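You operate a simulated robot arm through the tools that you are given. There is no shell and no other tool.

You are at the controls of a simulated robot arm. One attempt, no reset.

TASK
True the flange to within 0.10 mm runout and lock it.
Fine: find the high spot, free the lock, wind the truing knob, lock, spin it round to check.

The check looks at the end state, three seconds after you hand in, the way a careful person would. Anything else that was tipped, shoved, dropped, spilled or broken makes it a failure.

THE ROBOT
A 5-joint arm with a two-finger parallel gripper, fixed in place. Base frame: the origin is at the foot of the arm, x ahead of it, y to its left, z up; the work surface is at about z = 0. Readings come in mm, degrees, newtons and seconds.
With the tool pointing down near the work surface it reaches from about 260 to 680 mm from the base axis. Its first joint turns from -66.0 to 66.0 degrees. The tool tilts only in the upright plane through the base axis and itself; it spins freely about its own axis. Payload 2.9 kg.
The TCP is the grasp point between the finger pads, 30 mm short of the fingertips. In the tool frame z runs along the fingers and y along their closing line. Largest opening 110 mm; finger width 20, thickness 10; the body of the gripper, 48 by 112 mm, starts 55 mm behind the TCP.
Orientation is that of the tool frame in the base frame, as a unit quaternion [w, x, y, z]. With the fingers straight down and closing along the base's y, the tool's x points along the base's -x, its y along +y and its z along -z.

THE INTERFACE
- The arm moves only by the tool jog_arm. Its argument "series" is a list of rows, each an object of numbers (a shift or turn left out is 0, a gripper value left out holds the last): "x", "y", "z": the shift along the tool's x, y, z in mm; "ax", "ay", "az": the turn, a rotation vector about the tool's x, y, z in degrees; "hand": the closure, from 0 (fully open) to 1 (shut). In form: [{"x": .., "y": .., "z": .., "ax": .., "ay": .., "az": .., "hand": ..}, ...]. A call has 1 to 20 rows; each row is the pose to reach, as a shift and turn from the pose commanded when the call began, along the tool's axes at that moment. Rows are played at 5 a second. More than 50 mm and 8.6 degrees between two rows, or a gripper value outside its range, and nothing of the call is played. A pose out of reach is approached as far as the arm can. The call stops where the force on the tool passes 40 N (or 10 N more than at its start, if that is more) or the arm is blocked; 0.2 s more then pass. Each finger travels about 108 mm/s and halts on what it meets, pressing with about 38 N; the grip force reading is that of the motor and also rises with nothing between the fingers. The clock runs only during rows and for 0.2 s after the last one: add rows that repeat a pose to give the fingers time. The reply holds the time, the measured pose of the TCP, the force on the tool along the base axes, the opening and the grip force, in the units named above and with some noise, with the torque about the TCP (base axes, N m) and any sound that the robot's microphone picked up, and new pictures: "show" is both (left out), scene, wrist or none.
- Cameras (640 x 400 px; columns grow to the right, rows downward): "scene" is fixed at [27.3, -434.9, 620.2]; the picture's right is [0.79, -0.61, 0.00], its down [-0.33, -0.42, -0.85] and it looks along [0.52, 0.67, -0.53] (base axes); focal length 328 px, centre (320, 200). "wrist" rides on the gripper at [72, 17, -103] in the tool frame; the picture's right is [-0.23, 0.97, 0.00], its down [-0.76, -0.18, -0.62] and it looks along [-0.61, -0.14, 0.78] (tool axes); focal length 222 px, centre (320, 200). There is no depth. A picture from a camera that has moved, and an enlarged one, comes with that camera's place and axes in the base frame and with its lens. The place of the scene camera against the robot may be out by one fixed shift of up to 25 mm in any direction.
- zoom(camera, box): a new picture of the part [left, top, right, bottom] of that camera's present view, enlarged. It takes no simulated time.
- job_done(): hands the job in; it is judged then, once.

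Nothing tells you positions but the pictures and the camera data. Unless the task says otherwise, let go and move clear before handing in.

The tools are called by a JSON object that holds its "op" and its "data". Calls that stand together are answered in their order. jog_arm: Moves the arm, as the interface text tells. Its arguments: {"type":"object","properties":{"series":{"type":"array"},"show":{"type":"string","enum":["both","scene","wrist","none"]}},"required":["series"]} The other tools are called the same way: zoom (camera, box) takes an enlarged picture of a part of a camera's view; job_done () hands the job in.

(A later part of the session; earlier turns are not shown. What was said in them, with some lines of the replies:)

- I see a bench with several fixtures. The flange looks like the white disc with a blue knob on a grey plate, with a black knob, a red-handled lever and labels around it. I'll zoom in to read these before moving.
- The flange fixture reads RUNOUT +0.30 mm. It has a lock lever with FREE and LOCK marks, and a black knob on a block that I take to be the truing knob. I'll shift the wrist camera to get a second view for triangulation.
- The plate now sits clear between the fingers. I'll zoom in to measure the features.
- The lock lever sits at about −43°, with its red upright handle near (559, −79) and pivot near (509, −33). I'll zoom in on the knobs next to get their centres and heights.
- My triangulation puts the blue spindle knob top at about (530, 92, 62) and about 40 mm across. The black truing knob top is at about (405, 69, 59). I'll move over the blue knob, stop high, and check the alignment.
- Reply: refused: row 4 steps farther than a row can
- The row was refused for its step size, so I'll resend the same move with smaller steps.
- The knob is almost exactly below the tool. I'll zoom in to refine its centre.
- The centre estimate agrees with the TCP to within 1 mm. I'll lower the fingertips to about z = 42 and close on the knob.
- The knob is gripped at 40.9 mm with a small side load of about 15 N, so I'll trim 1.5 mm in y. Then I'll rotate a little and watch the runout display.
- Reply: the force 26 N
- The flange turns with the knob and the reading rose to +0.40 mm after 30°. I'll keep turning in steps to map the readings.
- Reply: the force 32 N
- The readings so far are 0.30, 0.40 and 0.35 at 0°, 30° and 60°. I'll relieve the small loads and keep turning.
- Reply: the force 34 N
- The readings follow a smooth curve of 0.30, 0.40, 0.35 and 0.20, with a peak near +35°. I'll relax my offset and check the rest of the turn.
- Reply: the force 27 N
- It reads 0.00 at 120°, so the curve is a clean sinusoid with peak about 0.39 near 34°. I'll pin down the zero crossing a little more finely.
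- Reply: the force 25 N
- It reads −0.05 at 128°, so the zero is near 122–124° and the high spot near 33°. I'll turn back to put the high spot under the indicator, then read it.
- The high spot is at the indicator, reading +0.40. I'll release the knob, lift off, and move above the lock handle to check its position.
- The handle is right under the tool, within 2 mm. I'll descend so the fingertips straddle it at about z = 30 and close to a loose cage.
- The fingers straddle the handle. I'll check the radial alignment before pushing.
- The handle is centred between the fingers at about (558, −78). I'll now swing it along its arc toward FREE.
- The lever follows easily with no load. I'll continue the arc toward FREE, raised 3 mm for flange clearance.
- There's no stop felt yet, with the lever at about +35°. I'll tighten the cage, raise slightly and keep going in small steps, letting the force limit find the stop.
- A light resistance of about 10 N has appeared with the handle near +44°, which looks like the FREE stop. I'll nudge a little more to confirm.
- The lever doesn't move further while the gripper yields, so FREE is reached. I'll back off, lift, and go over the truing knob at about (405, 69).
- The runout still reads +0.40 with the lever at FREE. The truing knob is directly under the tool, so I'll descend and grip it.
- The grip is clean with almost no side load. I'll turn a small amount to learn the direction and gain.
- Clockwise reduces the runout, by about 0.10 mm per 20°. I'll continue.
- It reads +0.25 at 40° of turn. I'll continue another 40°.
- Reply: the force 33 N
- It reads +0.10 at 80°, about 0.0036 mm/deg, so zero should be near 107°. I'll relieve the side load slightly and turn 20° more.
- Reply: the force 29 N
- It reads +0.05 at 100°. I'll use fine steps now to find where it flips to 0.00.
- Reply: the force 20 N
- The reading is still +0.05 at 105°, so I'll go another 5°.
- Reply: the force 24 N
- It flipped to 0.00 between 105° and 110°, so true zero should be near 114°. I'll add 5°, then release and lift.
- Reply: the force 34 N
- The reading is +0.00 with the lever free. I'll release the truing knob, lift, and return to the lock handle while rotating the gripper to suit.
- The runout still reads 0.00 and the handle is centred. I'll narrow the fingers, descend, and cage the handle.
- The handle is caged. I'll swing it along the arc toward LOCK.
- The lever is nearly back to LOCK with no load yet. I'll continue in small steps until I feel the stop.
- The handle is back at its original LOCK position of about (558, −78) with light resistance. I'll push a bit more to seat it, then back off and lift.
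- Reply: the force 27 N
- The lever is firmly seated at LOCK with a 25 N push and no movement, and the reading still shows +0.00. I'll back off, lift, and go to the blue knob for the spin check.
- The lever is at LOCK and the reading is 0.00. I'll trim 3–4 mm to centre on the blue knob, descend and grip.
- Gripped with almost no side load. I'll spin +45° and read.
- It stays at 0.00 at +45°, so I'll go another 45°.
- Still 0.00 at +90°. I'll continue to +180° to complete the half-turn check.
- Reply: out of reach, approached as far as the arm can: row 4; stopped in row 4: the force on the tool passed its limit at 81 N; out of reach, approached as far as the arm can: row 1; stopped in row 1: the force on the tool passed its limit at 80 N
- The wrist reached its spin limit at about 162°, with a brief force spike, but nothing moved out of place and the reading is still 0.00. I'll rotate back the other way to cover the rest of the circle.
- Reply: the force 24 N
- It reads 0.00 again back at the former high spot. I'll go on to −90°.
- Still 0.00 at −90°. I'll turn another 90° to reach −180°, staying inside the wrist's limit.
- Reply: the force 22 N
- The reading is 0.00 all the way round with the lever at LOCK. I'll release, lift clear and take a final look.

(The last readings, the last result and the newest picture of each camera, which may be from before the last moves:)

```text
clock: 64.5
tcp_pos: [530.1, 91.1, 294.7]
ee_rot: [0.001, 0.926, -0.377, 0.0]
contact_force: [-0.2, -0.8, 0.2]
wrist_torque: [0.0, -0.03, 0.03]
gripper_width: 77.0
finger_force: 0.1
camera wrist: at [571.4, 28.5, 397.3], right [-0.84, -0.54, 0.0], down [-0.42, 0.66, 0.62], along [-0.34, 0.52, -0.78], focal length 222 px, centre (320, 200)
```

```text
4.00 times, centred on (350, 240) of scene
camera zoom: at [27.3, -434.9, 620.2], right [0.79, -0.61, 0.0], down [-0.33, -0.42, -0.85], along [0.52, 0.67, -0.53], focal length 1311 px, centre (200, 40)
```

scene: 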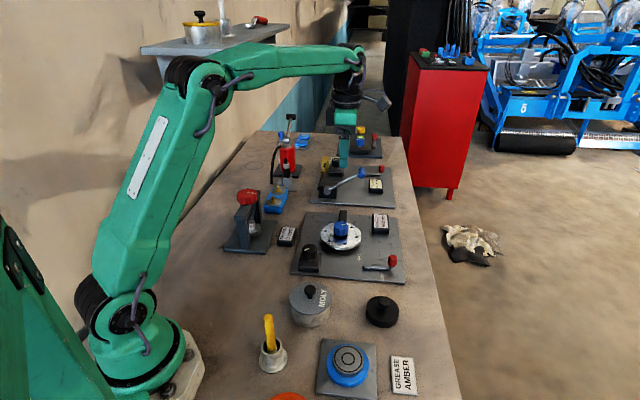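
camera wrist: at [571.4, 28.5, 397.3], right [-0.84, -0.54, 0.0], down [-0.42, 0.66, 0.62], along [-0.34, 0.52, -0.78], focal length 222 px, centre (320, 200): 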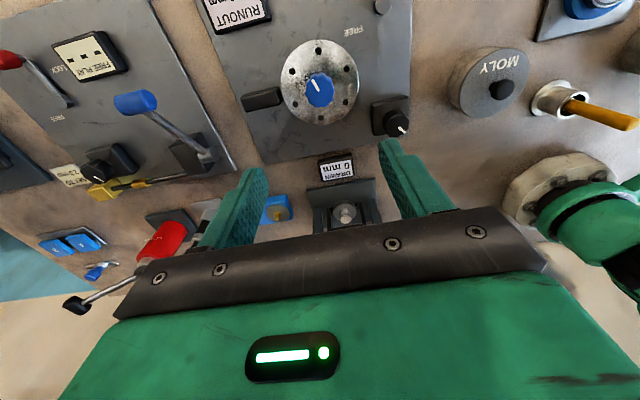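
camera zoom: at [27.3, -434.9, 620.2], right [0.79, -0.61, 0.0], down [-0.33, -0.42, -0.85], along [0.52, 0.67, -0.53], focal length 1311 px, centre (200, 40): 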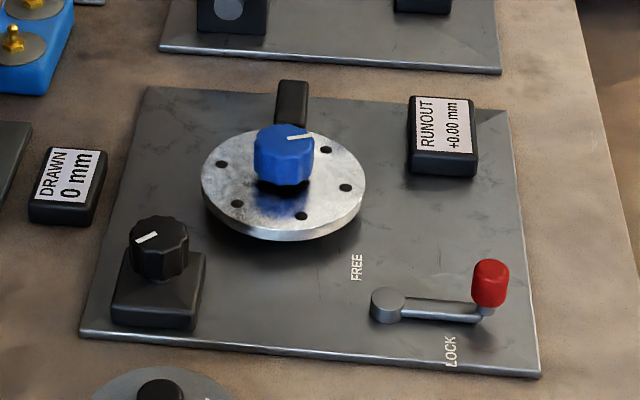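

The flange reads 0.00 mm at every angle I checked, the lever is seated at LOCK, and the arm is clear. Nothing else on the bench looks disturbed, so I'm handing in.

{"op": "job_done", "data": {}}

```text
The job is handed in.
```

The flange is trued and locked. The display read 0.00 mm at every angle I checked around the full turn. It resolves only to 0.05 mm, so the real runout is about 0.03 mm or less, inside the 0.10 mm limit.

- **High spot:** before truing, the runout peaked at about 0.39 mm, roughly 33° clockwise from where the flange started. I left that spot at the indicator while adjusting.
- **Adjustment:** with the lever at FREE, I wound the truing knob about 115° clockwise until the reading reached zero.
- **Lock:** the lever is back against its LOCK stop. It didn't move under a push of about 25 N, and the reading stayed at 0.00.
- **Force spike:** during the spin check the wrist reached its rotation limit at about 162°. That put around 80 N on the tool twice, with the blue knob still gripped. The reading stayed at 0.00 afterwards and I saw nothing shifted or damaged.

The gripper has let go and is raised well clear, and nothing else on the bench looks disturbed.
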